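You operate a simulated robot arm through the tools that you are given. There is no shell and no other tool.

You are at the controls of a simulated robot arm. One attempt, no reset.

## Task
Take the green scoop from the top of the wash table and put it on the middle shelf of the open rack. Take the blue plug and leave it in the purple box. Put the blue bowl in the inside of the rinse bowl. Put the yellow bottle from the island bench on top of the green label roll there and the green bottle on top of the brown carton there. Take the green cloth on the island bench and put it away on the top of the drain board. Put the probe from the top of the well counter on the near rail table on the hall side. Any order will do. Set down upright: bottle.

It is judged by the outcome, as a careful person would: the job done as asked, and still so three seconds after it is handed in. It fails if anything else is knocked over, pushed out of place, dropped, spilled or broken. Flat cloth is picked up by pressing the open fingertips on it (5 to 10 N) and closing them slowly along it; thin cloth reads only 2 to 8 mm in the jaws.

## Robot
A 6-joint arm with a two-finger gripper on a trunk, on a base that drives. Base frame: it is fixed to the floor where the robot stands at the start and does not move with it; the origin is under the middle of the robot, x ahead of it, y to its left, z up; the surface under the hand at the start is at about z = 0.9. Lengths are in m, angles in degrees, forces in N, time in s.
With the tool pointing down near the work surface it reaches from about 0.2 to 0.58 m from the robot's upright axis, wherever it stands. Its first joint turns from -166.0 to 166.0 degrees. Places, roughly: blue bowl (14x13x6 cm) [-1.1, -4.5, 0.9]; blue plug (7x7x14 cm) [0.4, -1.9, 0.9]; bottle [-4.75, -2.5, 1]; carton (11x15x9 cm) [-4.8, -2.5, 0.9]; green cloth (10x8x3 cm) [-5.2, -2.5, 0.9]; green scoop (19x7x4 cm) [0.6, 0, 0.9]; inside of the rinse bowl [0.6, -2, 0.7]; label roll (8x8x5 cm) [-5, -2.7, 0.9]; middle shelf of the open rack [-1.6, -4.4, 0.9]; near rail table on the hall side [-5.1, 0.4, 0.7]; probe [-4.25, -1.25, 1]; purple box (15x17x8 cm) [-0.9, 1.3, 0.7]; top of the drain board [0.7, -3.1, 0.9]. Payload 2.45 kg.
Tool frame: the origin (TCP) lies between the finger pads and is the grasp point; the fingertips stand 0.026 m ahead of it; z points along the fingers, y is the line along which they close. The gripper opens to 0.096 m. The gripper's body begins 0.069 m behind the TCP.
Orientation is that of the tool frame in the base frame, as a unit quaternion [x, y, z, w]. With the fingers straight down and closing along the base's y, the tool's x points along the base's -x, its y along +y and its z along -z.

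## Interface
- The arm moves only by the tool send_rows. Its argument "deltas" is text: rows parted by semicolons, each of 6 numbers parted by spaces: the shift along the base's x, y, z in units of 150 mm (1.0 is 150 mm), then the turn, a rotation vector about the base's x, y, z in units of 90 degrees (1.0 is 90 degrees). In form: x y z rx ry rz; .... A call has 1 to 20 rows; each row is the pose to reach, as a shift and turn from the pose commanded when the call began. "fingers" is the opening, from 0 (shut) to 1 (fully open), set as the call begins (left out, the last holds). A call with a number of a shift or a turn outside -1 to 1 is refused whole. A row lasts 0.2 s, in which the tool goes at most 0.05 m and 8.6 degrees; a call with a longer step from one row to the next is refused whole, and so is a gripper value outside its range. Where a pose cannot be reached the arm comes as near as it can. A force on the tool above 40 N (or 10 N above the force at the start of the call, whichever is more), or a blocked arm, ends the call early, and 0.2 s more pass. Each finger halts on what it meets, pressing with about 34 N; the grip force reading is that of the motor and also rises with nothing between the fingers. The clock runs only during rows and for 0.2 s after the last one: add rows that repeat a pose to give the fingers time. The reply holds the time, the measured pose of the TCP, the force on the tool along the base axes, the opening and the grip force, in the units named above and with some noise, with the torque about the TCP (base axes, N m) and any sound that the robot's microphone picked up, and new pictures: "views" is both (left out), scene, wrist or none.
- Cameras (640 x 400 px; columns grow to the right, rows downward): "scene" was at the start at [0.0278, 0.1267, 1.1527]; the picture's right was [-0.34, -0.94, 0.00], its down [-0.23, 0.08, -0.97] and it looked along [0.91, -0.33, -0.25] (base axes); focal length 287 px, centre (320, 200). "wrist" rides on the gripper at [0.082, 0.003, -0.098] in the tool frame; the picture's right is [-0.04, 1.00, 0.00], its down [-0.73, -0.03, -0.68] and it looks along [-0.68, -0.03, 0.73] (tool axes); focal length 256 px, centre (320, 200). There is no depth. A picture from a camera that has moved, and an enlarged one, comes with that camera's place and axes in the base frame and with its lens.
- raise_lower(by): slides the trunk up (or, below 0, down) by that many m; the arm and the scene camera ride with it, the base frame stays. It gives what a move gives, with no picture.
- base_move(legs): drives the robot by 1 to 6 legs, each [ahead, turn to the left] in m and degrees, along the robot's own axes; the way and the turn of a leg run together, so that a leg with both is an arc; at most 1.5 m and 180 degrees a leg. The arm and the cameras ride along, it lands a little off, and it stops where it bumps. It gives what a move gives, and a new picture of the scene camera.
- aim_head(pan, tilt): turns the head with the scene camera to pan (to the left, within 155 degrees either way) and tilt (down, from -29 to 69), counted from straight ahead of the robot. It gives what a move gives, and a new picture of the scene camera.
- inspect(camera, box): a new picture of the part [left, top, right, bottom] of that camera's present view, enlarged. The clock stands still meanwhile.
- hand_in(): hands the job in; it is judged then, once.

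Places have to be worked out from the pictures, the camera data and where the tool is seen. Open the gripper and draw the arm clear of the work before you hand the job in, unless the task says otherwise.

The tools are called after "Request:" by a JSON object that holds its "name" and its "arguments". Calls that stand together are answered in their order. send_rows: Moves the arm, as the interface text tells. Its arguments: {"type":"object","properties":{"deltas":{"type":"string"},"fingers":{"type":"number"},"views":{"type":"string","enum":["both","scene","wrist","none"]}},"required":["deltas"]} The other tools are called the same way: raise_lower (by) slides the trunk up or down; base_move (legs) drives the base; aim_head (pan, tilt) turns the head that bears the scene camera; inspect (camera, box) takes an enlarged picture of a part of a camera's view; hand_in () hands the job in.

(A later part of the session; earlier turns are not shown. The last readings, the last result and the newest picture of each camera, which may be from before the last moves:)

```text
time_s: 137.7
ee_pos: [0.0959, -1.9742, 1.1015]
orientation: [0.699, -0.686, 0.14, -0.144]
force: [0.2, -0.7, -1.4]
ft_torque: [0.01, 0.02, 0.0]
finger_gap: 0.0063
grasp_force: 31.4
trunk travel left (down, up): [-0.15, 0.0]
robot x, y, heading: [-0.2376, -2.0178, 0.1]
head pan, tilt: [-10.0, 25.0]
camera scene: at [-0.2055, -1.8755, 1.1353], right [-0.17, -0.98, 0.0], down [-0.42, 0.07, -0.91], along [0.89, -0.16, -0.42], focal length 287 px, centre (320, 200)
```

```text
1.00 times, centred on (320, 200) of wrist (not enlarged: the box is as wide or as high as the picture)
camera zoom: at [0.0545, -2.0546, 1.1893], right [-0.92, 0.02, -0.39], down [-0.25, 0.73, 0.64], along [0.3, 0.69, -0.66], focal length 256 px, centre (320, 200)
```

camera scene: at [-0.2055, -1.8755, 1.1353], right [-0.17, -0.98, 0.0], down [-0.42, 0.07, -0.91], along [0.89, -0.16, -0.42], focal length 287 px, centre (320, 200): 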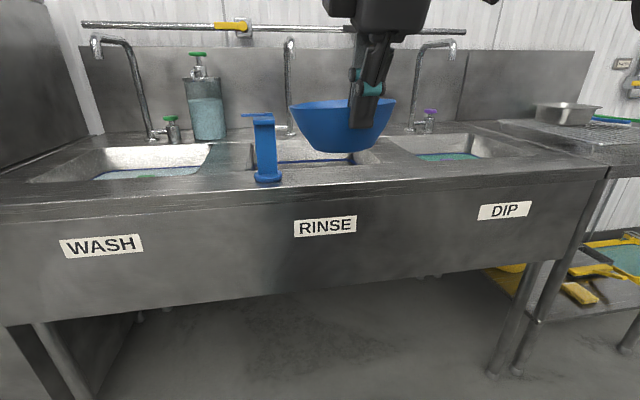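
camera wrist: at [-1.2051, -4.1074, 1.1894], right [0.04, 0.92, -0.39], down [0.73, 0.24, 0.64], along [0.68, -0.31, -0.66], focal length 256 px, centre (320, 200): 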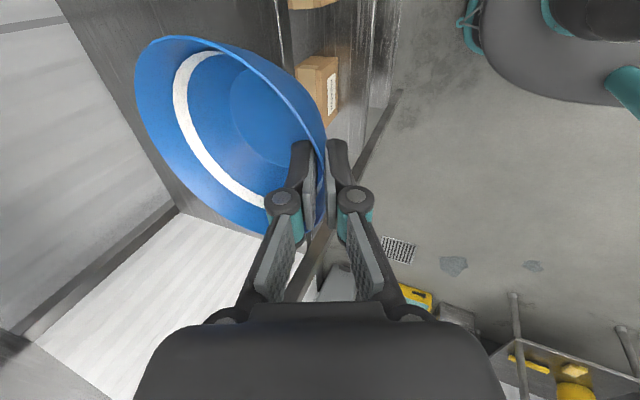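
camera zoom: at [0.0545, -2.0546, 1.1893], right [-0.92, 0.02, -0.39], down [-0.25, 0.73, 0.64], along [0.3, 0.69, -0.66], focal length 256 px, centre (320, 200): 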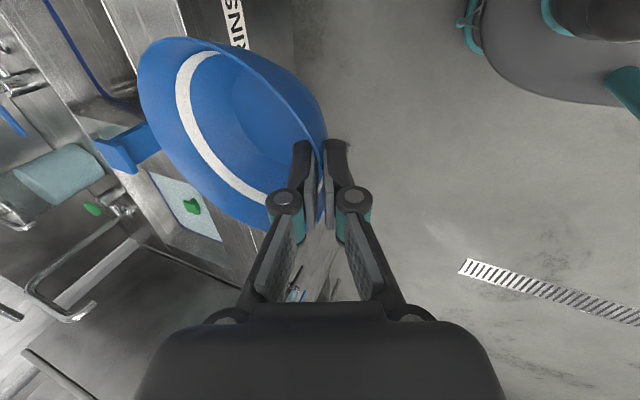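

The taps' spouts reach forward over the basins at about z = 1.15, so I need to stay clear of the rinse spout. I'll shift the arm right, away from the plug and spout, then drive closer for a better look.

Request:
{"name": "send_rows", "arguments": {"deltas": "0 -0.2 0 0 0 0; 0 -0.4 0 0 0 0; 0 -0.55 0 0 0 0; 0 -0.55 0 0 0 0", "views": "none"}}

Request:
{"name": "base_move", "arguments": {"legs": [[0.18, 0]]}}

Request:
{"name": "aim_head", "arguments": {"pan": -8, "tilt": 35}}

Request:
{"name": "aim_head", "arguments": {"pan": -8, "tilt": 10}}

```text
time_s: 138.7
ee_pos: [0.0945, -2.0557, 1.1028]
orientation: [0.699, -0.686, 0.14, -0.143]
force: [0.0, 0.1, -0.8]
ft_torque: [0.03, 0.06, 0.03]
finger_gap: 0.0061
grasp_force: 31.8
trunk travel left (down, up): [-0.15, 0.0]
robot x, y, heading: [-0.2386, -2.018, 0.2]
head pan, tilt: [-10.0, 25.0]
```

```text
time_s: 140.2
ee_pos: [0.2717, -2.0549, 1.1017]
orientation: [0.7, -0.686, 0.139, -0.143]
force: [-0.5, -0.3, -0.7]
ft_torque: [0.02, 0.06, 0.0]
finger_gap: 0.0058
grasp_force: 30.8
trunk travel left (down, up): [-0.15, 0.0]
robot x, y, heading: [-0.0617, -2.0167, 0.3]
head pan, tilt: [-10.0, 25.0]
camera scene: at [-0.029, -1.8749, 1.1353], right [-0.17, -0.99, 0.0], down [-0.42, 0.07, -0.91], along [0.89, -0.15, -0.42], focal length 287 px, centre (320, 200)
```

scene: 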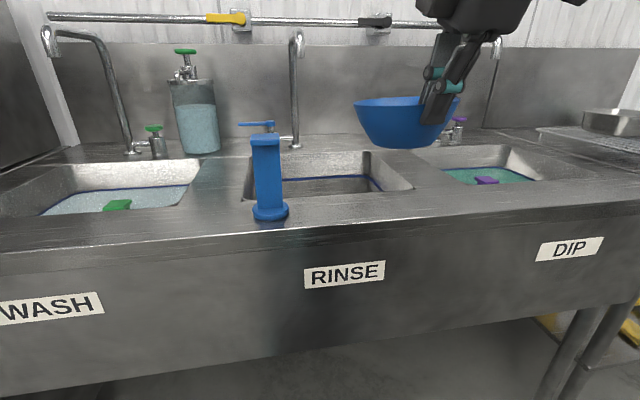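

```text
time_s: 140.9
ee_pos: [0.2726, -2.0538, 1.1028]
orientation: [0.7, -0.685, 0.14, -0.145]
force: [0.3, 0.2, -0.5]
ft_torque: [-0.01, 0.06, -0.01]
finger_gap: 0.006
grasp_force: 31.6
trunk travel left (down, up): [-0.15, 0.0]
robot x, y, heading: [-0.0571, -2.0191, 0.3]
head pan, tilt: [-8.0, 35.0]
camera scene: at [-0.0326, -1.8712, 1.1196], right [-0.14, -0.99, 0.0], down [-0.57, 0.08, -0.82], along [0.81, -0.11, -0.57], focal length 287 px, centre (320, 200)
```

scene: 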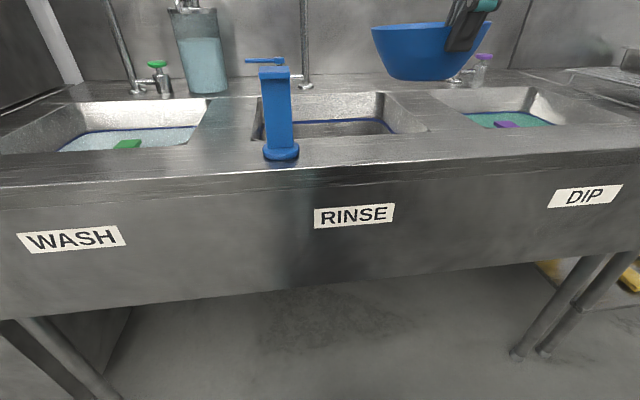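

```text
time_s: 141.8
ee_pos: [0.2722, -2.0549, 1.1014]
orientation: [0.7, -0.686, 0.139, -0.143]
force: [-0.6, 0.1, -0.3]
ft_torque: [-0.01, 0.04, -0.01]
finger_gap: 0.006
grasp_force: 31.3
trunk travel left (down, up): [-0.15, 0.0]
robot x, y, heading: [-0.06, -2.0198, 0.2]
head pan, tilt: [-8.0, 10.0]
camera scene: at [-0.0277, -1.8719, 1.1596], right [-0.14, -0.99, 0.0], down [-0.17, 0.02, -0.98], along [0.98, -0.13, -0.17], focal length 287 px, centre (320, 200)
```

scene: 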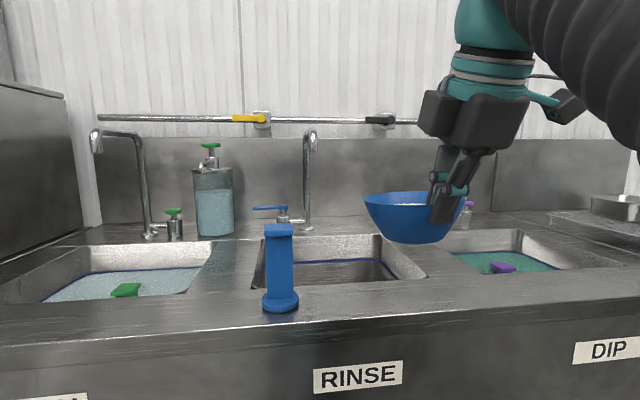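

Request:
{"name": "aim_head", "arguments": {"pan": -8, "tilt": 20}}

Request:
{"name": "inspect", "arguments": {"camera": "scene", "box": [220, 120, 460, 270]}}

Request:
{"name": "inspect", "arguments": {"camera": "scene", "box": [220, 30, 380, 130]}}

```text
time_s: 142.5
ee_pos: [0.2722, -2.0557, 1.1021]
orientation: [0.7, -0.685, 0.139, -0.145]
force: [-0.9, 0.8, -0.8]
ft_torque: [0.0, 0.06, -0.02]
finger_gap: 0.006
grasp_force: 31.4
trunk travel left (down, up): [-0.15, 0.0]
robot x, y, heading: [-0.0612, -2.0133, -0.2]
head pan, tilt: [-8.0, 20.0]
camera scene: at [-0.0276, -1.8719, 1.1435], right [-0.14, -0.99, 0.0], down [-0.34, 0.05, -0.94], along [0.93, -0.13, -0.34], focal length 287 px, centre (320, 200)
```

scene: 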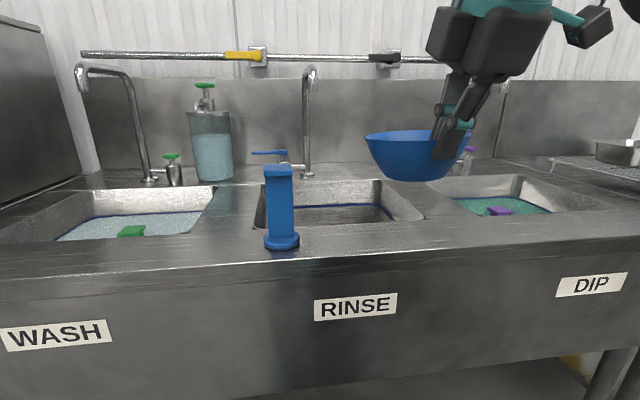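

```text
2.67 times, centred on (340, 195) of scene
camera zoom: at [-0.0276, -1.8719, 1.1435], right [-0.14, -0.99, 0.0], down [-0.34, 0.05, -0.94], along [0.93, -0.13, -0.34], focal length 765 px, centre (267, 213)
```

zoom: 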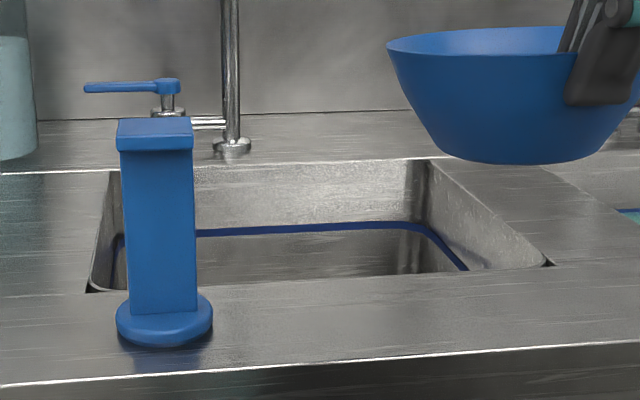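

```text
4.00 times, centred on (300, 80) of scene
camera zoom: at [-0.0276, -1.8719, 1.1435], right [-0.14, -0.99, 0.0], down [-0.34, 0.05, -0.94], along [0.93, -0.13, -0.34], focal length 1148 px, centre (400, 680)
```

zoom: 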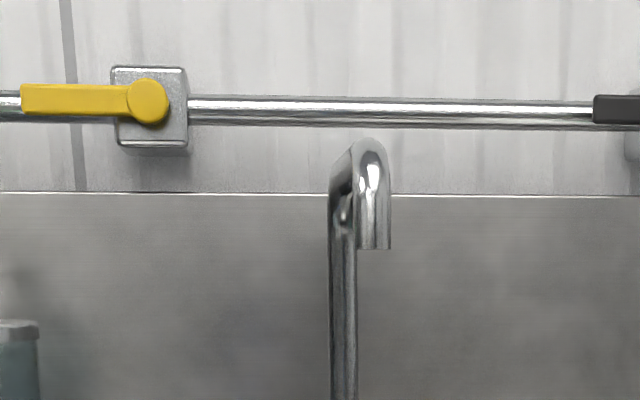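

The basin is empty with near-vertical walls: x 0.495–0.80, y -2.17 to -1.81. The nozzle is at about (0.68, -1.957) with its bottom at z ≈ 1.15. I'll drive a bit closer so the elbow stays high over the ledge, then bring the bowl in under the nozzle.

Request:
{"name": "base_move", "arguments": {"legs": [[0.08, 0]]}}

Request:
{"name": "send_rows", "arguments": {"deltas": "0.15 0.05 -0.1 0 0 0; 0.3 0.1 -0.2 0 0 0; 0.45 0.15 -0.3 0 0 0; 0.6 0.2 -0.4 0 0 0; 0.75 0.25 -0.5 0 0 0; 0.9 0.3 -0.6 0 0 0; 0.9 0.3 -0.6 0 0 0"}}

```text
time_s: 143.6
ee_pos: [0.3527, -2.055, 1.1024]
orientation: [0.7, -0.686, 0.139, -0.143]
force: [0.0, -0.7, -0.7]
ft_torque: [0.01, 0.04, 0.0]
finger_gap: 0.0058
grasp_force: 31.4
trunk travel left (down, up): [-0.15, 0.0]
robot x, y, heading: [0.026, -2.0167, 0.5]
head pan, tilt: [-8.0, 20.0]
camera scene: at [0.0527, -1.8715, 1.1434], right [-0.14, -0.99, 0.0], down [-0.34, 0.05, -0.94], along [0.93, -0.13, -0.34], focal length 287 px, centre (320, 200)
```

scene: 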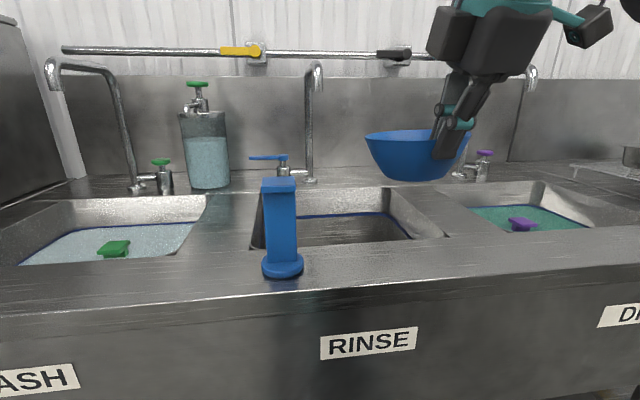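

```text
time_s: 145.2
ee_pos: [0.4879, -2.0105, 1.0121]
orientation: [0.699, -0.686, 0.139, -0.145]
force: [-0.5, -0.2, 0.1]
ft_torque: [0.03, 0.01, 0.01]
finger_gap: 0.0059
grasp_force: 31.8
trunk travel left (down, up): [-0.15, 0.0]
robot x, y, heading: [0.0225, -2.0171, 0.4]
head pan, tilt: [-8.0, 20.0]
camera scene: at [0.0526, -1.8716, 1.1434], right [-0.14, -0.99, 0.0], down [-0.34, 0.05, -0.94], along [0.93, -0.13, -0.34], focal length 287 px, centre (320, 200)
camera wrist: at [0.4468, -2.0913, 1.1011], right [-0.92, 0.02, -0.39], down [-0.26, 0.73, 0.64], along [0.3, 0.69, -0.66], focal length 256 px, centre (320, 200)
```

scene: 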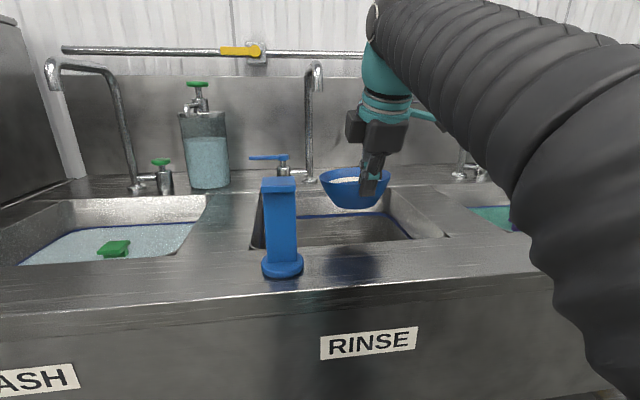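
wrist: 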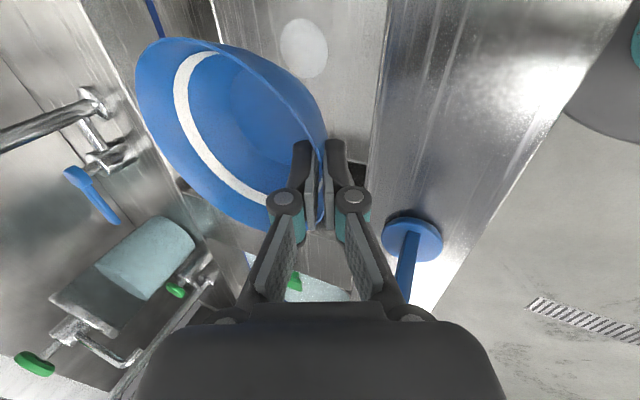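

The drain shows up at the basin's centre, consistent with a floor at z ≈ 0.70. I'll continue forward over the basin under the nozzle.

Request:
{"name": "send_rows", "arguments": {"deltas": "0.2 0.03 -0.03 0 0 0; 0.4 0.06 -0.06 0 0 0; 0.6 0.09 -0.1 0 0 0; 0.8 0.12 -0.14 0 0 0; 0.973 0.137 -0.16 0 0 0; 0.973 0.137 -0.16 0 0 0"}}

```text
time_s: 146.6
ee_pos: [0.6322, -1.9889, 0.9875]
orientation: [0.7, -0.686, 0.14, -0.144]
force: [-0.5, 0.1, -0.3]
ft_torque: [-0.01, 0.03, 0.01]
finger_gap: 0.0058
grasp_force: 31.3
trunk travel left (down, up): [-0.15, 0.0]
robot x, y, heading: [0.0179, -2.0152, 0.1]
head pan, tilt: [-8.0, 20.0]
camera scene: at [0.0527, -1.8715, 1.1434], right [-0.14, -0.99, 0.0], down [-0.34, 0.05, -0.94], along [0.93, -0.13, -0.34], focal length 287 px, centre (320, 200)
camera wrist: at [0.5913, -2.0705, 1.0766], right [-0.92, 0.02, -0.39], down [-0.25, 0.73, 0.64], along [0.3, 0.69, -0.66], focal length 256 px, centre (320, 200)
```

scene: 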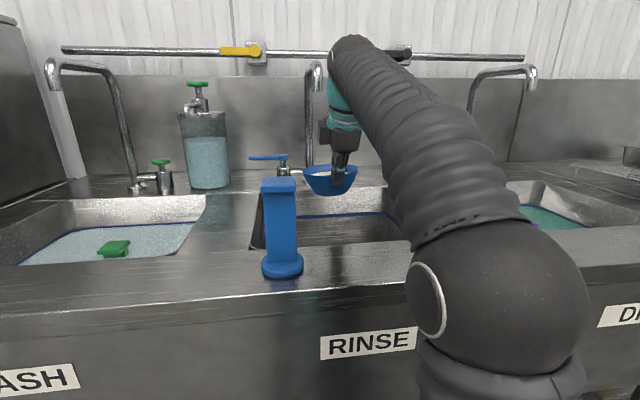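
wrist: 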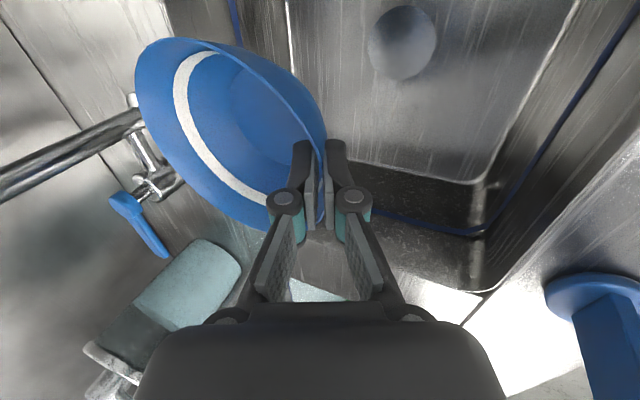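

We're over the basin with good clearance to the nozzle and front edge. I'll lower the first 15 cm.

Request:
{"name": "send_rows", "arguments": {"deltas": "0.02 0 -0.15 0 0 0; 0.02 0 -0.3 0 0 0; 0.02 0 -0.45 0 0 0; 0.02 0 -0.6 0 0 0; 0.02 0 -0.75 0 0 0; 0.02 0 -0.9 0 0 0; 0.02 0 -0.9 0 0 0"}}

```text
time_s: 148.2
ee_pos: [0.6361, -1.9899, 0.8536]
orientation: [0.7, -0.686, 0.14, -0.144]
force: [-0.1, 0.1, -1.1]
ft_torque: [0.03, 0.02, 0.02]
finger_gap: 0.0061
grasp_force: 31.6
trunk travel left (down, up): [-0.15, 0.0]
robot x, y, heading: [0.0199, -2.0156, 0.2]
head pan, tilt: [-8.0, 20.0]
camera scene: at [0.0527, -1.8715, 1.1434], right [-0.14, -0.99, 0.0], down [-0.34, 0.05, -0.94], along [0.93, -0.13, -0.34], focal length 287 px, centre (320, 200)
camera wrist: at [0.5949, -2.0701, 0.9416], right [-0.92, 0.02, -0.39], down [-0.25, 0.73, 0.64], along [0.3, 0.69, -0.66], focal length 256 px, centre (320, 200)
```

scene: 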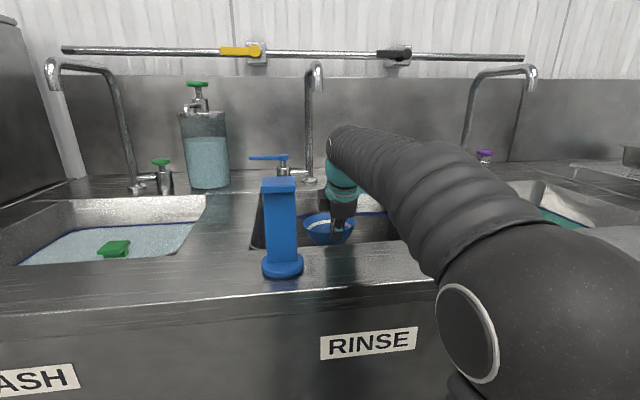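
wrist: 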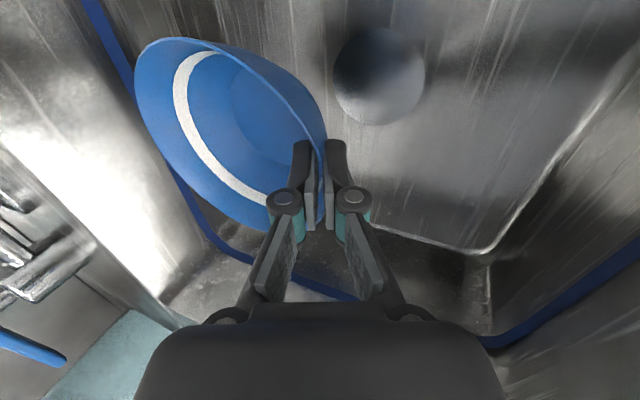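

Triangulating the drain gives a floor at z ≈ 0.69, so contact should come at TCP z ≈ 0.755. I'll lower to just above that.

Request:
{"name": "send_rows", "arguments": {"deltas": "0 0 -0.12 0 0 0; 0 0 -0.24 0 0 0; 0 0 -0.36 0 0 0; 0 0 -0.46 0 0 0; 0 0 -0.52 0 0 0; 0 0 -0.52 0 0 0"}}

```text
time_s: 149.6
ee_pos: [0.6364, -1.9872, 0.7739]
orientation: [0.7, -0.686, 0.14, -0.143]
force: [-0.4, 0.7, -0.1]
ft_torque: [-0.01, 0.05, -0.03]
finger_gap: 0.0059
grasp_force: 31.6
trunk travel left (down, up): [-0.15, 0.0]
robot x, y, heading: [0.0225, -2.0148, -0.0]
head pan, tilt: [-8.0, 20.0]
camera scene: at [0.0527, -1.8715, 1.1434], right [-0.14, -0.99, 0.0], down [-0.34, 0.05, -0.94], along [0.93, -0.13, -0.34], focal length 287 px, centre (320, 200)
camera wrist: at [0.5955, -2.0685, 0.8637], right [-0.92, 0.02, -0.39], down [-0.25, 0.73, 0.64], along [0.3, 0.69, -0.66], focal length 256 px, centre (320, 200)
```

scene: 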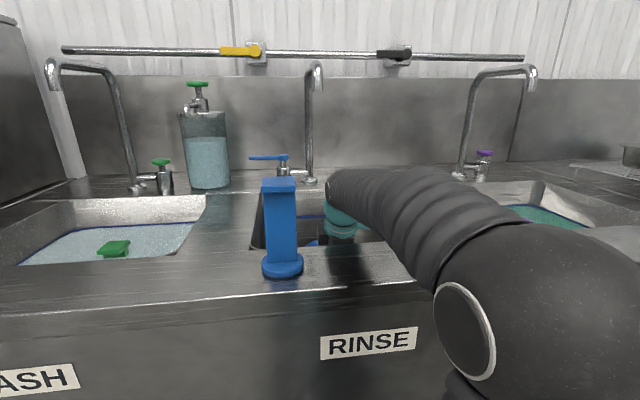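
wrist: 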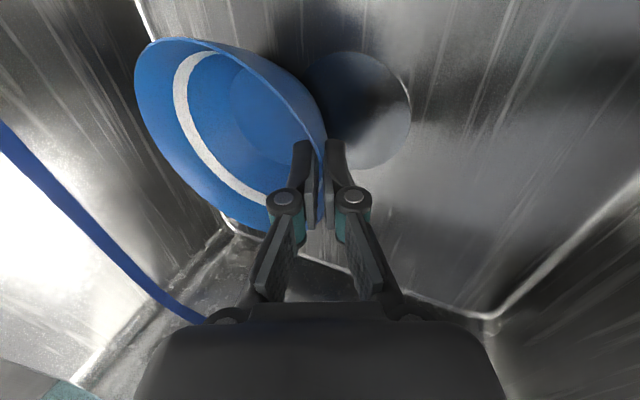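

I'll lower slowly to contact.

Request:
{"name": "send_rows", "arguments": {"deltas": "0 0 -0.02 0 0 0; 0 0 -0.04 0 0 0; 0 0 -0.06 0 0 0; 0 0 -0.08 0 0 0; 0 0 -0.095 0 0 0; 0 0 -0.095 0 0 0"}}

```text
time_s: 150.9
ee_pos: [0.6354, -1.9887, 0.7648]
orientation: [0.699, -0.686, 0.141, -0.146]
force: [-3.6, -1.9, 38.5]
ft_torque: [0.15, -1.0, -0.09]
finger_gap: 0.006
grasp_force: 32.5
trunk travel left (down, up): [-0.15, 0.0]
robot x, y, heading: [0.0199, -2.0197, 0.3]
head pan, tilt: [-8.0, 20.0]
camera scene: at [0.0507, -1.8718, 1.1437], right [-0.14, -0.99, 0.0], down [-0.34, 0.05, -0.94], along [0.93, -0.13, -0.34], focal length 287 px, centre (320, 200)
camera wrist: at [0.5942, -2.0699, 0.8523], right [-0.92, 0.02, -0.4], down [-0.26, 0.73, 0.64], along [0.3, 0.69, -0.66], focal length 256 px, centre (320, 200)
```

scene: 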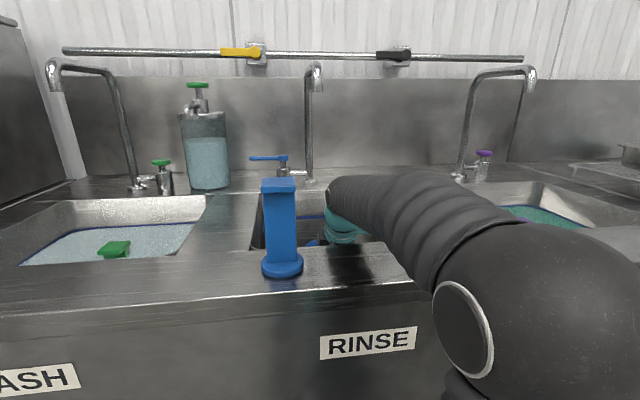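
wrist: 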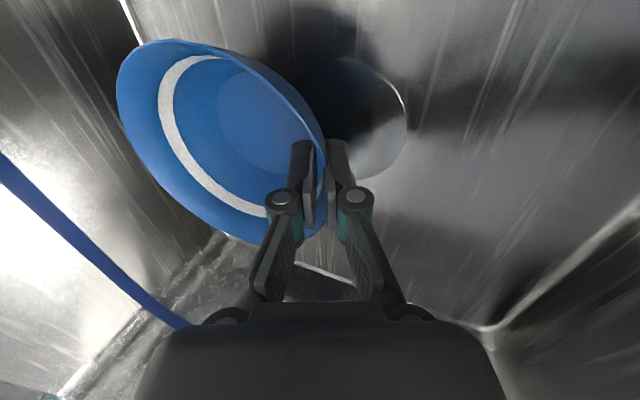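

Contact is firm at 38 N: the bowl is on the floor. I'll relieve the press by a few millimetres and then open.

Request:
{"name": "send_rows", "arguments": {"deltas": "0 0 0.02 0 0 0; 0 0 0.035 0 0 0; 0 0 0.035 0 0 0", "views": "none"}}

Request:
{"name": "send_rows", "arguments": {"deltas": "0 0 0 0 0 0; 0 0 0 0 0 0; 0 0 0 0 0 0", "fingers": 0.35, "views": "wrist"}}

```text
time_s: 151.8
ee_pos: [0.6359, -1.9881, 0.7656]
orientation: [0.699, -0.686, 0.14, -0.144]
force: [6.0, -1.3, 16.4]
ft_torque: [0.22, -0.8, -0.12]
finger_gap: 0.006
grasp_force: 31.6
trunk travel left (down, up): [-0.15, 0.0]
robot x, y, heading: [0.0189, -2.0204, 0.4]
head pan, tilt: [-8.0, 20.0]
```

```text
time_s: 152.6
ee_pos: [0.6355, -1.9868, 0.765]
orientation: [0.7, -0.686, 0.138, -0.144]
force: [-0.5, -0.4, 0.6]
ft_torque: [-0.02, 0.04, 0.05]
finger_gap: 0.0337
grasp_force: 0.0
trunk travel left (down, up): [-0.15, 0.0]
robot x, y, heading: [0.0214, -2.0209, 0.2]
head pan, tilt: [-8.0, 20.0]
camera wrist: at [0.5948, -2.0691, 0.8538], right [-0.92, 0.02, -0.39], down [-0.25, 0.73, 0.64], along [0.3, 0.69, -0.66], focal length 256 px, centre (320, 200)
```

wrist: 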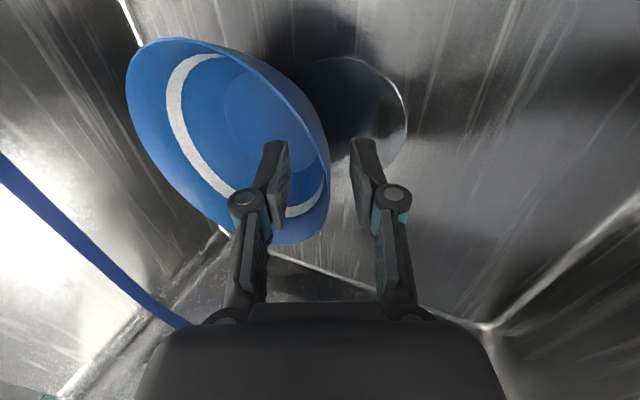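

Released. I'll withdraw along the wall direction and then straight up out of the basin.

Request:
{"name": "send_rows", "arguments": {"deltas": "-0.035 0 0.08 0 0 0; -0.07 0 0.165 0 0 0; -0.104 0 0.245 0 0 0; -0.104 0 0.45 0 0 0; -0.104 0 0.65 0 0 0; -0.104 0 0.85 0 0 0; -0.104 0 1 0 0 0; -0.104 0 1 0 0 0"}}

```text
time_s: 154.3
ee_pos: [0.6232, -1.9886, 0.9185]
orientation: [0.7, -0.686, 0.14, -0.144]
force: [-0.6, -0.4, 0.9]
ft_torque: [-0.02, -0.01, -0.01]
finger_gap: 0.0333
grasp_force: 0.0
trunk travel left (down, up): [-0.15, 0.0]
robot x, y, heading: [0.0228, -2.0137, 0.1]
head pan, tilt: [-8.0, 20.0]
camera scene: at [0.0527, -1.8716, 1.1434], right [-0.14, -0.99, 0.0], down [-0.34, 0.05, -0.94], along [0.93, -0.13, -0.34], focal length 287 px, centre (320, 200)
camera wrist: at [0.582, -2.0696, 1.0061], right [-0.92, 0.02, -0.39], down [-0.25, 0.73, 0.64], along [0.3, 0.69, -0.66], focal length 256 px, centre (320, 200)
```

scene: 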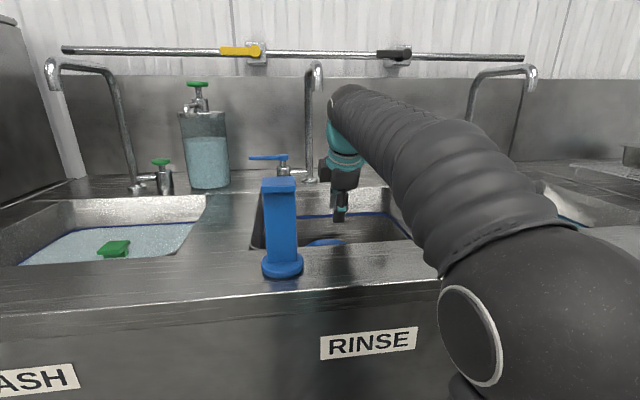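
wrist: 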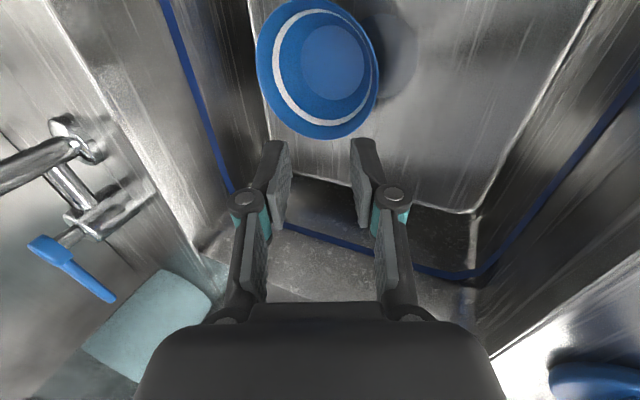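

The bowl sits level in the rinse bowl. Now for the blue plug on the ledge: I'll raise the arm and draw it back first.

Request:
{"name": "send_rows", "arguments": {"deltas": "0 0 0.2 0 0 0; 0 0 0.4 0 0 0; -0.25 0 0.5 0 0 0; -0.5 0 0.65 0 0 0; -0.75 0 0.8 0 0 0; -1 0 0.95 0 0 0; -1 0 0.95 0 0 0", "views": "none"}}

Request:
{"name": "send_rows", "arguments": {"deltas": "-0.02 0 0.01 0.0167 0.0167 -0.082; -0.04 0 0.02 0.0333 0.0333 -0.164; -0.06 0 0.03 0.05 0.05 -0.246; -0.08 0 0.04 0.0667 0.0667 -0.3285; -0.1 0 0.05 0.0833 0.0833 -0.4106; -0.12 0 0.06 0.1 0.1 -0.4927; -0.14 0 0.07 0.1167 0.1167 -0.5749; -0.16 0 0.08 0.1333 0.1333 -0.657; -0.18 0 0.09 0.15 0.15 -0.7391; -0.2 0 0.1 0.1667 0.1667 -0.8212; -0.22 0 0.11 0.1833 0.1833 -0.9034; -0.24 0 0.12 0.2 0.2 -0.9855; -0.24 0 0.12 0.2 0.2 -0.9855", "fingers": 0.85}}

```text
time_s: 155.9
ee_pos: [0.4695, -1.9898, 1.0571]
orientation: [0.7, -0.686, 0.14, -0.145]
force: [-0.4, 0.0, 0.2]
ft_torque: [0.05, 0.01, -0.02]
finger_gap: 0.0336
grasp_force: 0.0
trunk travel left (down, up): [-0.15, 0.0]
robot x, y, heading: [0.0206, -2.0156, -0.2]
head pan, tilt: [-8.0, 20.0]
```

```text
time_s: 158.8
ee_pos: [0.432, -1.9866, 1.0144]
orientation: [-0.008, 1.0, -0.001, 0.007]
force: [0.1, 0.3, -0.5]
ft_torque: [-0.01, -0.03, -0.01]
finger_gap: 0.0818
grasp_force: 0.2
out of reach, approached as far as the arm can: row 7, 8, 9, 10, 11, 12, 13
trunk travel left (down, up): [-0.15, 0.0]
robot x, y, heading: [0.0221, -2.0137, 0.1]
head pan, tilt: [-8.0, 20.0]
camera scene: at [0.0527, -1.8716, 1.1434], right [-0.14, -0.99, 0.0], down [-0.34, 0.05, -0.94], along [0.93, -0.13, -0.34], focal length 287 px, centre (320, 200)
camera wrist: at [0.3472, -1.9828, 1.1118], right [0.02, 1.0, 0.0], down [0.72, -0.02, 0.69], along [0.69, -0.02, -0.72], focal length 256 px, centre (320, 200)
```

scene: 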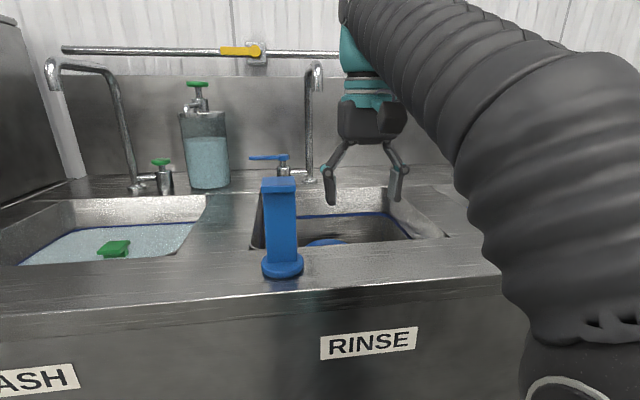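
wrist: 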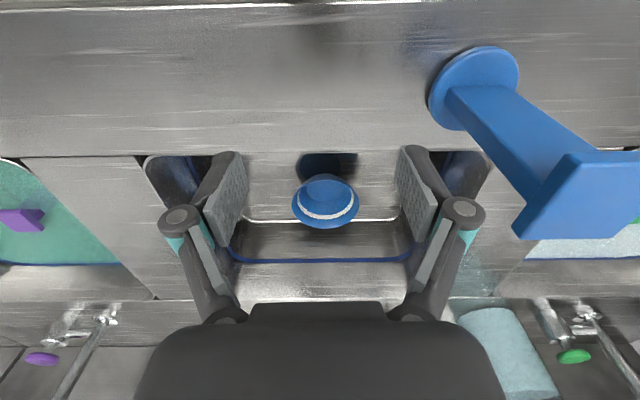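

Straight down, the arm can't lift above z ≈ 1.015 here, and the plug's top is at 1.037. So I'll approach the plug horizontally from the front with fingers open, starting by drawing back.

Request:
{"name": "send_rows", "arguments": {"deltas": "-0.25 0 -0.1 0 0 0; -0.5 0 -0.2 0 0 0; -0.75 0 -0.3 0 0 0; -0.87 0 -0.3 0 0 0; -0.87 0 -0.3 0 0 0", "fingers": 1, "views": "none"}}

```text
time_s: 159.9
ee_pos: [0.3028, -1.9877, 0.9713]
orientation: [-0.01, 1.0, -0.001, 0.005]
force: [0.9, 0.0, -0.4]
ft_torque: [-0.02, 0.0, 0.02]
finger_gap: 0.0959
grasp_force: 0.0
trunk travel left (down, up): [-0.15, 0.0]
robot x, y, heading: [0.0251, -2.0156, 0.3]
head pan, tilt: [-8.0, 20.0]
```

Now I'll shift sideways in front of the plug.

Request:
{"name": "send_rows", "arguments": {"deltas": "-0.05 0.2 0.06 0 0 0; -0.085 0.45 0.12 0 0 0; -0.085 0.7 0.12 0 0 0; -0.085 0.818 0.12 0 0 0; -0.085 0.818 0.12 0 0 0"}}

```text
time_s: 161.2
ee_pos: [0.2891, -1.8637, 0.9879]
orientation: [-0.009, 1.0, -0.002, 0.006]
force: [-1.1, 0.2, 0.0]
ft_torque: [-0.02, 0.0, 0.01]
finger_gap: 0.096
grasp_force: 0.1
trunk travel left (down, up): [-0.15, 0.0]
robot x, y, heading: [0.0205, -2.0135, 0.3]
head pan, tilt: [-8.0, 20.0]
camera scene: at [0.0526, -1.8716, 1.1434], right [-0.14, -0.99, 0.0], down [-0.34, 0.05, -0.94], along [0.93, -0.13, -0.34], focal length 287 px, centre (320, 200)
camera wrist: at [0.2047, -1.861, 1.0856], right [0.02, 1.0, 0.0], down [0.73, -0.01, 0.69], along [0.69, -0.02, -0.73], focal length 256 px, centre (320, 200)
```

scene: 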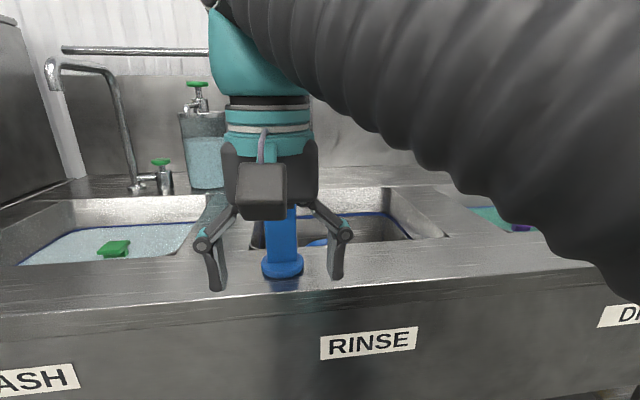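
wrist: 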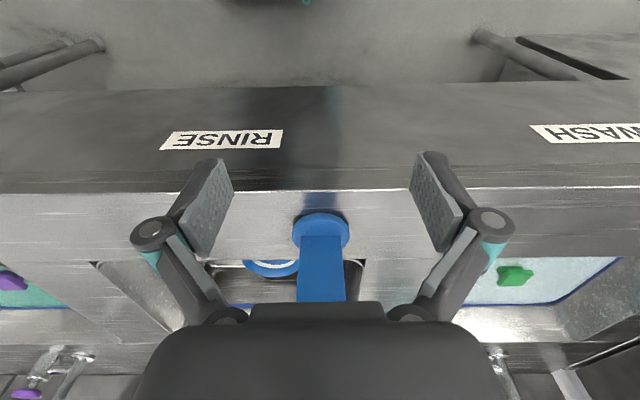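

The plug is centred between the fingers, with about 2 cm between the palm and its top. I'll advance onto it.

Request:
{"name": "send_rows", "arguments": {"deltas": "0.2 0 0 0 0 0; 0.4 0 0 0 0 0; 0.6 0 0 0 0 0; 0.78 0 0 0 0 0; 0.89 0 0 0 0 0; 0.89 0 0 0 0 0"}}

```text
time_s: 162.6
ee_pos: [0.4224, -1.8666, 0.9886]
orientation: [-0.01, 1.0, -0.002, 0.005]
force: [-0.6, -1.0, 0.5]
ft_torque: [-0.01, 0.0, 0.0]
finger_gap: 0.0959
grasp_force: 0.0
trunk travel left (down, up): [-0.15, 0.0]
robot x, y, heading: [0.0235, -2.0147, 0.3]
head pan, tilt: [-8.0, 20.0]
camera scene: at [0.0526, -1.8715, 1.1434], right [-0.14, -0.99, 0.0], down [-0.34, 0.05, -0.94], along [0.93, -0.13, -0.34], focal length 287 px, centre (320, 200)
camera wrist: at [0.3386, -1.8624, 1.0851], right [0.02, 1.0, 0.0], down [0.73, -0.01, 0.69], along [0.69, -0.02, -0.73], focal length 256 px, centre (320, 200)
```

scene: 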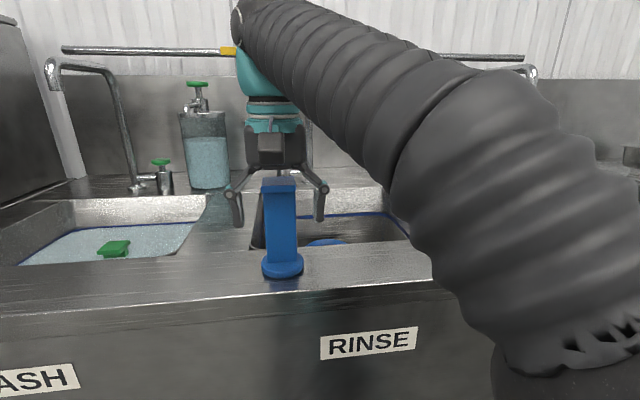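
wrist: 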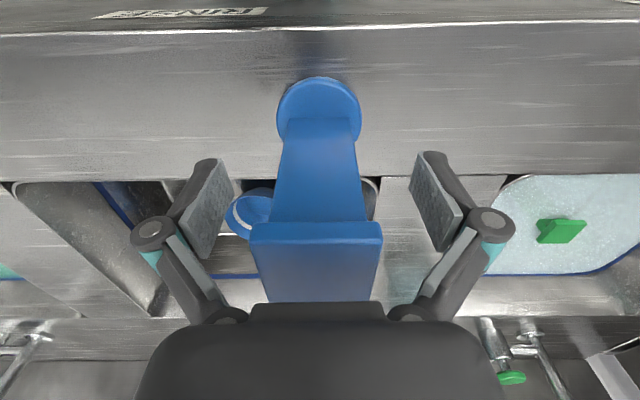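

I'll lower 8 mm so the pads sit on the post, and then close.

Request:
{"name": "send_rows", "arguments": {"deltas": "0 0 -0.03 0 0 0; 0 0 -0.053 0 0 0; 0 0 -0.053 0 0 0", "views": "none"}}

Request:
{"name": "send_rows", "arguments": {"deltas": "0 0 0 0 0 0; 0 0 0 0 0 0; 0 0 0 0 0 0; 0 0 0 0 0 0", "fingers": 0}}

```text
time_s: 163.3
ee_pos: [0.4236, -1.8662, 0.9813]
orientation: [-0.009, 1.0, -0.001, 0.005]
force: [0.3, 0.3, 0.8]
ft_torque: [-0.01, -0.02, 0.02]
finger_gap: 0.0962
grasp_force: 0.0
trunk travel left (down, up): [-0.15, 0.0]
robot x, y, heading: [0.0197, -2.016, -0.1]
head pan, tilt: [-8.0, 20.0]
```

```text
time_s: 164.3
ee_pos: [0.4224, -1.8656, 0.9811]
orientation: [-0.009, 1.0, -0.002, 0.005]
force: [0.8, -3.0, 3.3]
ft_torque: [-0.13, -0.13, -0.14]
finger_gap: 0.0436
grasp_force: 34.2
trunk travel left (down, up): [-0.15, 0.0]
robot x, y, heading: [0.0251, -2.0182, 0.3]
head pan, tilt: [-8.0, 20.0]
camera scene: at [0.0527, -1.8718, 1.1435], right [-0.14, -0.99, 0.0], down [-0.34, 0.05, -0.94], along [0.93, -0.13, -0.34], focal length 287 px, centre (320, 200)
camera wrist: at [0.3391, -1.8626, 1.0777], right [0.02, 1.0, 0.0], down [0.73, -0.01, 0.69], along [0.69, -0.02, -0.73], focal length 256 px, centre (320, 200)
```

scene: 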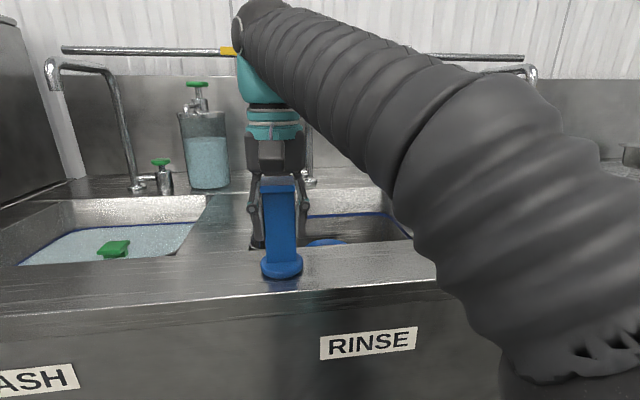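
wrist: 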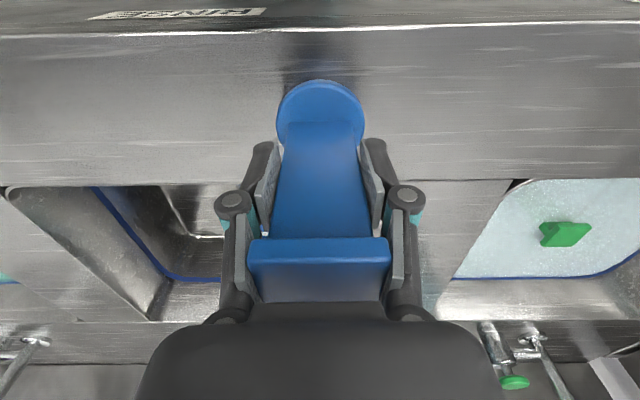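

The grip is firm on the 4.4 cm post. I'll lift a little, then draw the plug back toward the robot and raise it.

Request:
{"name": "send_rows", "arguments": {"deltas": "0 0 0.1 0 0 0; 0 0 0.18 0 0 0; -0.2 -0.05 0.2 0 0 0; -0.42 -0.15 0.25 0 0 0; -0.64 -0.3 0.3 0 0 0; -0.85 -0.45 0.4 0 0 0; -0.9 -0.6 0.55 0 0 0; -0.9 -0.75 0.7 0 0 0; -0.9 -0.75 0.7 0 0 0"}}

```text
time_s: 166.3
ee_pos: [0.309, -1.9666, 1.0034]
orientation: [-0.009, 1.0, -0.001, 0.007]
force: [0.4, 0.3, -1.4]
ft_torque: [0.02, 0.02, -0.01]
finger_gap: 0.0436
grasp_force: 33.9
out of reach, approached as far as the arm can: row 4, 5, 6, 7, 8, 9
trunk travel left (down, up): [-0.15, 0.0]
robot x, y, heading: [0.02, -2.0172, 0.2]
head pan, tilt: [-8.0, 20.0]
camera scene: at [0.0527, -1.8715, 1.1434], right [-0.14, -0.99, 0.0], down [-0.34, 0.05, -0.94], along [0.93, -0.13, -0.34], focal length 287 px, centre (320, 200)
camera wrist: at [0.2242, -1.9644, 1.1002], right [0.02, 1.0, 0.0], down [0.72, -0.01, 0.69], along [0.69, -0.02, -0.72], focal length 256 px, centre (320, 200)
```

scene: 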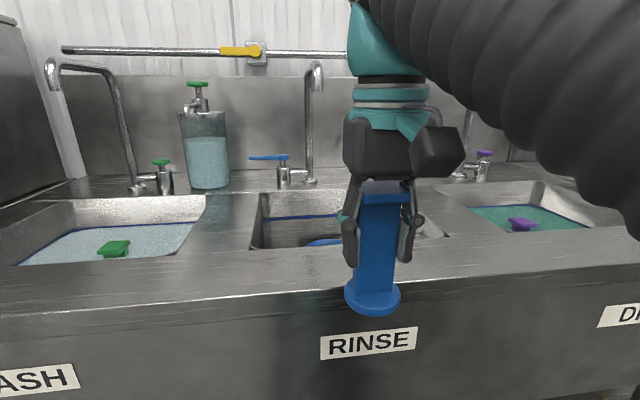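
wrist: 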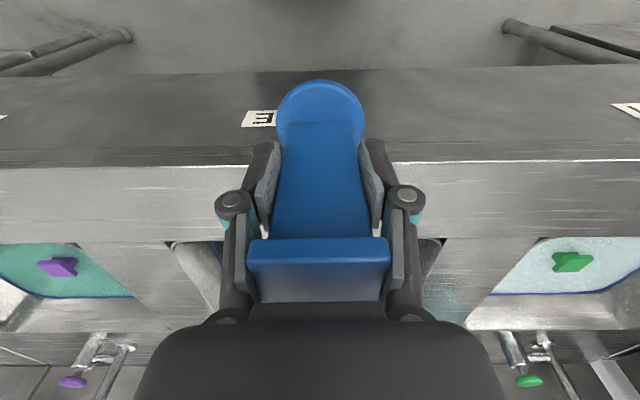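

The plug is held and clear of the ledge. I'll back away, turn north, and drive to the purple box.

Request:
{"name": "base_move", "arguments": {"legs": [[-0.27, 0], [0, 90], [1.5, 0], [1.5, 0], [0.3, 0], [0, 90]]}}

Request:
{"name": "aim_head", "arguments": {"pan": -8, "tilt": 25}}

```text
time_s: 191.8
ee_pos: [-0.4641, 1.3106, 1.0037]
orientation: [1.0, -0.006, -0.008, -0.001]
force: [0.1, 0.7, -2.4]
ft_torque: [-0.03, -0.05, -0.03]
finger_gap: 0.0435
grasp_force: 34.3
trunk travel left (down, up): [-0.15, 0.0]
robot x, y, heading: [-0.1758, 1.3508, 178.4]
head pan, tilt: [-8.0, 20.0]
camera scene: at [-0.2113, 1.2082, 1.1434], right [0.17, 0.99, 0.0], down [0.34, -0.06, -0.94], along [-0.93, 0.16, -0.34], focal length 287 px, centre (320, 200)
```

scene: 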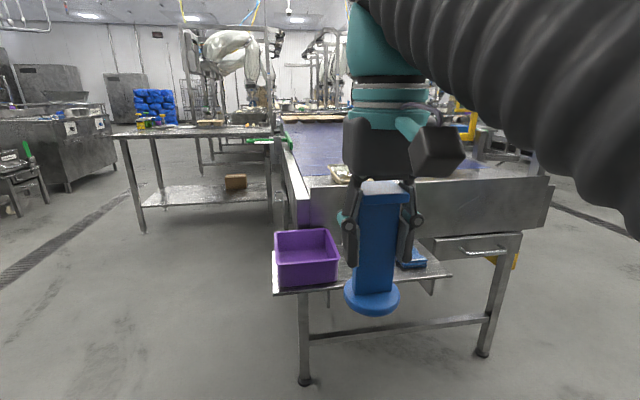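

```text
time_s: 192.5
ee_pos: [-0.463, 1.3111, 1.0041]
orientation: [1.0, -0.007, -0.007, -0.001]
force: [0.1, -0.1, -1.9]
ft_torque: [-0.02, -0.04, 0.01]
finger_gap: 0.0436
grasp_force: 33.9
trunk travel left (down, up): [-0.15, 0.0]
robot x, y, heading: [-0.175, 1.3548, 178.6]
head pan, tilt: [-8.0, 25.0]
camera scene: at [-0.2103, 1.208, 1.1354], right [0.17, 0.99, 0.0], down [0.42, -0.07, -0.91], along [-0.89, 0.15, -0.42], focal length 287 px, centre (320, 200)
```

scene: 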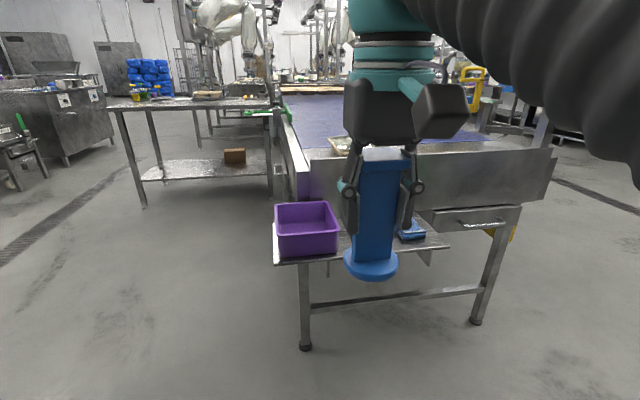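

The box is centred at about (-0.877, 1.28), with its rim at z ≈ 0.778 and its floor near 0.70. I'll drive 0.2 m closer and carry the plug over it.

Request:
{"name": "base_move", "arguments": {"legs": [[0.2, 0]]}}

Request:
{"name": "send_rows", "arguments": {"deltas": "-0.25 0 -0.02 0 0 0; -0.5 0 -0.03 0 0 0; -0.75 0 -0.04 0 0 0; -1 0 -0.04 0 0 0; -1 0 -0.04 0 0 0"}}

```text
time_s: 194.1
ee_pos: [-0.6628, 1.3158, 1.0036]
orientation: [1.0, -0.006, -0.007, -0.001]
force: [0.4, 0.1, -2.6]
ft_torque: [-0.03, -0.02, -0.04]
finger_gap: 0.0431
grasp_force: 33.5
trunk travel left (down, up): [-0.15, 0.0]
robot x, y, heading: [-0.3726, 1.3563, 178.4]
head pan, tilt: [-8.0, 25.0]
camera scene: at [-0.4083, 1.2133, 1.1353], right [0.17, 0.99, 0.0], down [0.42, -0.07, -0.91], along [-0.89, 0.15, -0.42], focal length 287 px, centre (320, 200)
```

scene: 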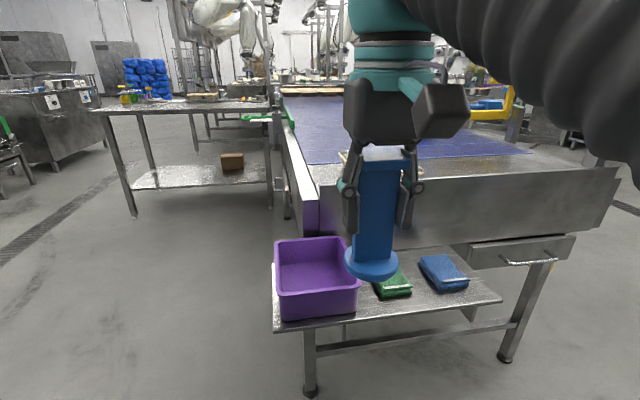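

```text
time_s: 195.3
ee_pos: [-0.8112, 1.3158, 0.9979]
orientation: [1.0, -0.006, -0.007, -0.001]
force: [0.3, 0.1, -1.9]
ft_torque: [0.02, -0.03, 0.0]
finger_gap: 0.0436
grasp_force: 33.8
trunk travel left (down, up): [-0.15, 0.0]
robot x, y, heading: [-0.3762, 1.355, 178.5]
head pan, tilt: [-8.0, 25.0]
camera scene: at [-0.4083, 1.2133, 1.1353], right [0.17, 0.99, 0.0], down [0.42, -0.07, -0.91], along [-0.89, 0.15, -0.42], focal length 287 px, centre (320, 200)
camera wrist: at [-0.7298, 1.3135, 1.0936], right [-0.05, -1.0, 0.0], down [-0.72, 0.04, 0.69], along [-0.69, 0.04, -0.72], focal length 256 px, centre (320, 200)
```

scene: 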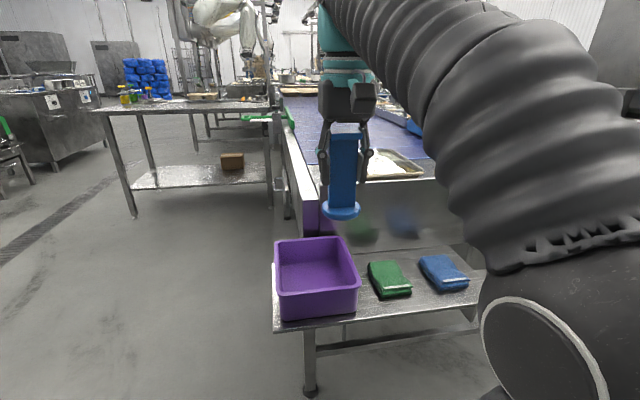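
wrist: 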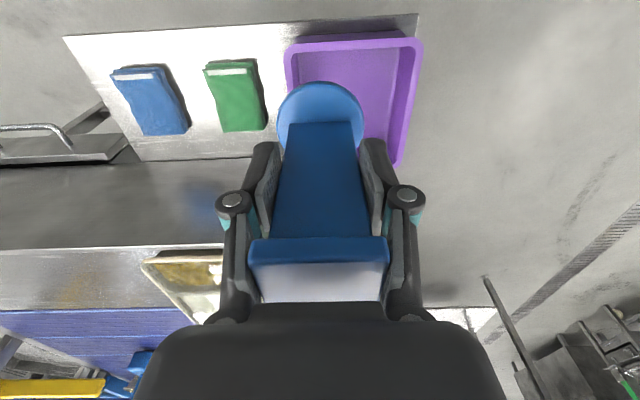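

Refined box edges: x -0.954 to -0.793, y 1.204 to 1.357. I'll centre over it and lower.

Request:
{"name": "send_rows", "arguments": {"deltas": "-0.2 -0.12 0 0 0 0; -0.42 -0.235 0 0 0 0; -0.42 -0.235 -0.25 0 0 0; -0.42 -0.235 -0.5 0 0 0; -0.42 -0.235 -0.75 0 0 0; -0.42 -0.235 -1 0 0 0; -0.42 -0.235 -1 0 0 0"}}

```text
time_s: 196.9
ee_pos: [-0.873, 1.2813, 0.8484]
orientation: [1.0, -0.007, -0.007, -0.001]
force: [-0.5, 0.4, -2.6]
ft_torque: [0.0, 0.0, -0.05]
finger_gap: 0.0435
grasp_force: 33.7
trunk travel left (down, up): [-0.15, 0.0]
robot x, y, heading: [-0.3756, 1.3581, 178.7]
head pan, tilt: [-8.0, 25.0]
camera scene: at [-0.4084, 1.2133, 1.1353], right [0.17, 0.99, 0.0], down [0.42, -0.07, -0.91], along [-0.89, 0.15, -0.42], focal length 287 px, centre (320, 200)
camera wrist: at [-0.7914, 1.2781, 0.9449], right [-0.05, -1.0, 0.0], down [-0.72, 0.04, 0.69], along [-0.69, 0.04, -0.72], focal length 256 px, centre (320, 200)
```

scene: 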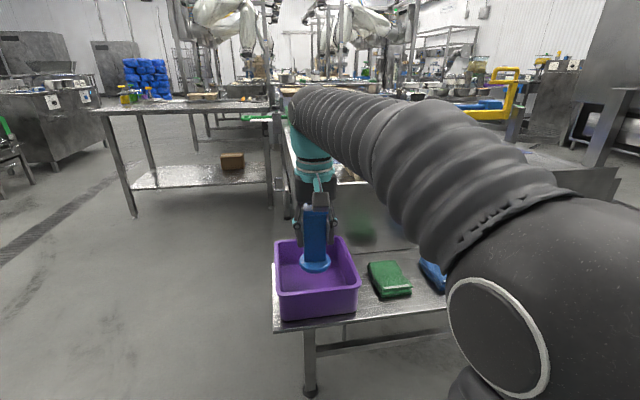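
wrist: 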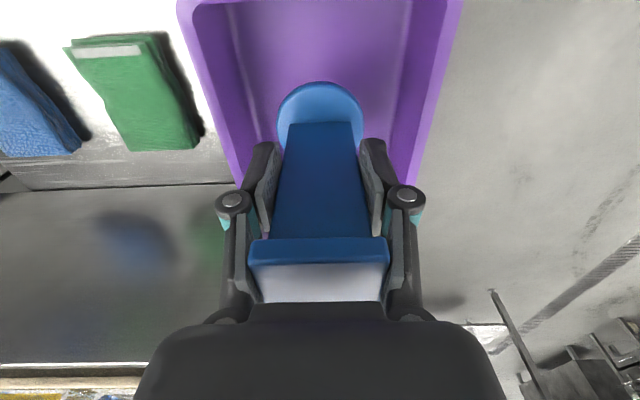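

It's centred in the box. I'll lower slowly to contact.

Request:
{"name": "send_rows", "arguments": {"deltas": "0 0 -0.12 0 0 0; 0 0 -0.24 0 0 0; 0 0 -0.34 0 0 0; 0 0 -0.38 0 0 0; 0 0 -0.41 0 0 0; 0 0 -0.43 0 0 0; 0 0 -0.43 0 0 0", "views": "none"}}

```text
time_s: 198.5
ee_pos: [-0.8728, 1.2807, 0.7856]
orientation: [1.0, -0.006, -0.009, 0.0]
force: [1.0, -0.1, 26.5]
ft_torque: [-0.13, -0.65, 0.02]
finger_gap: 0.0437
grasp_force: 34.1
trunk travel left (down, up): [-0.15, 0.0]
robot x, y, heading: [-0.3733, 1.3576, 178.5]
head pan, tilt: [-8.0, 25.0]
```

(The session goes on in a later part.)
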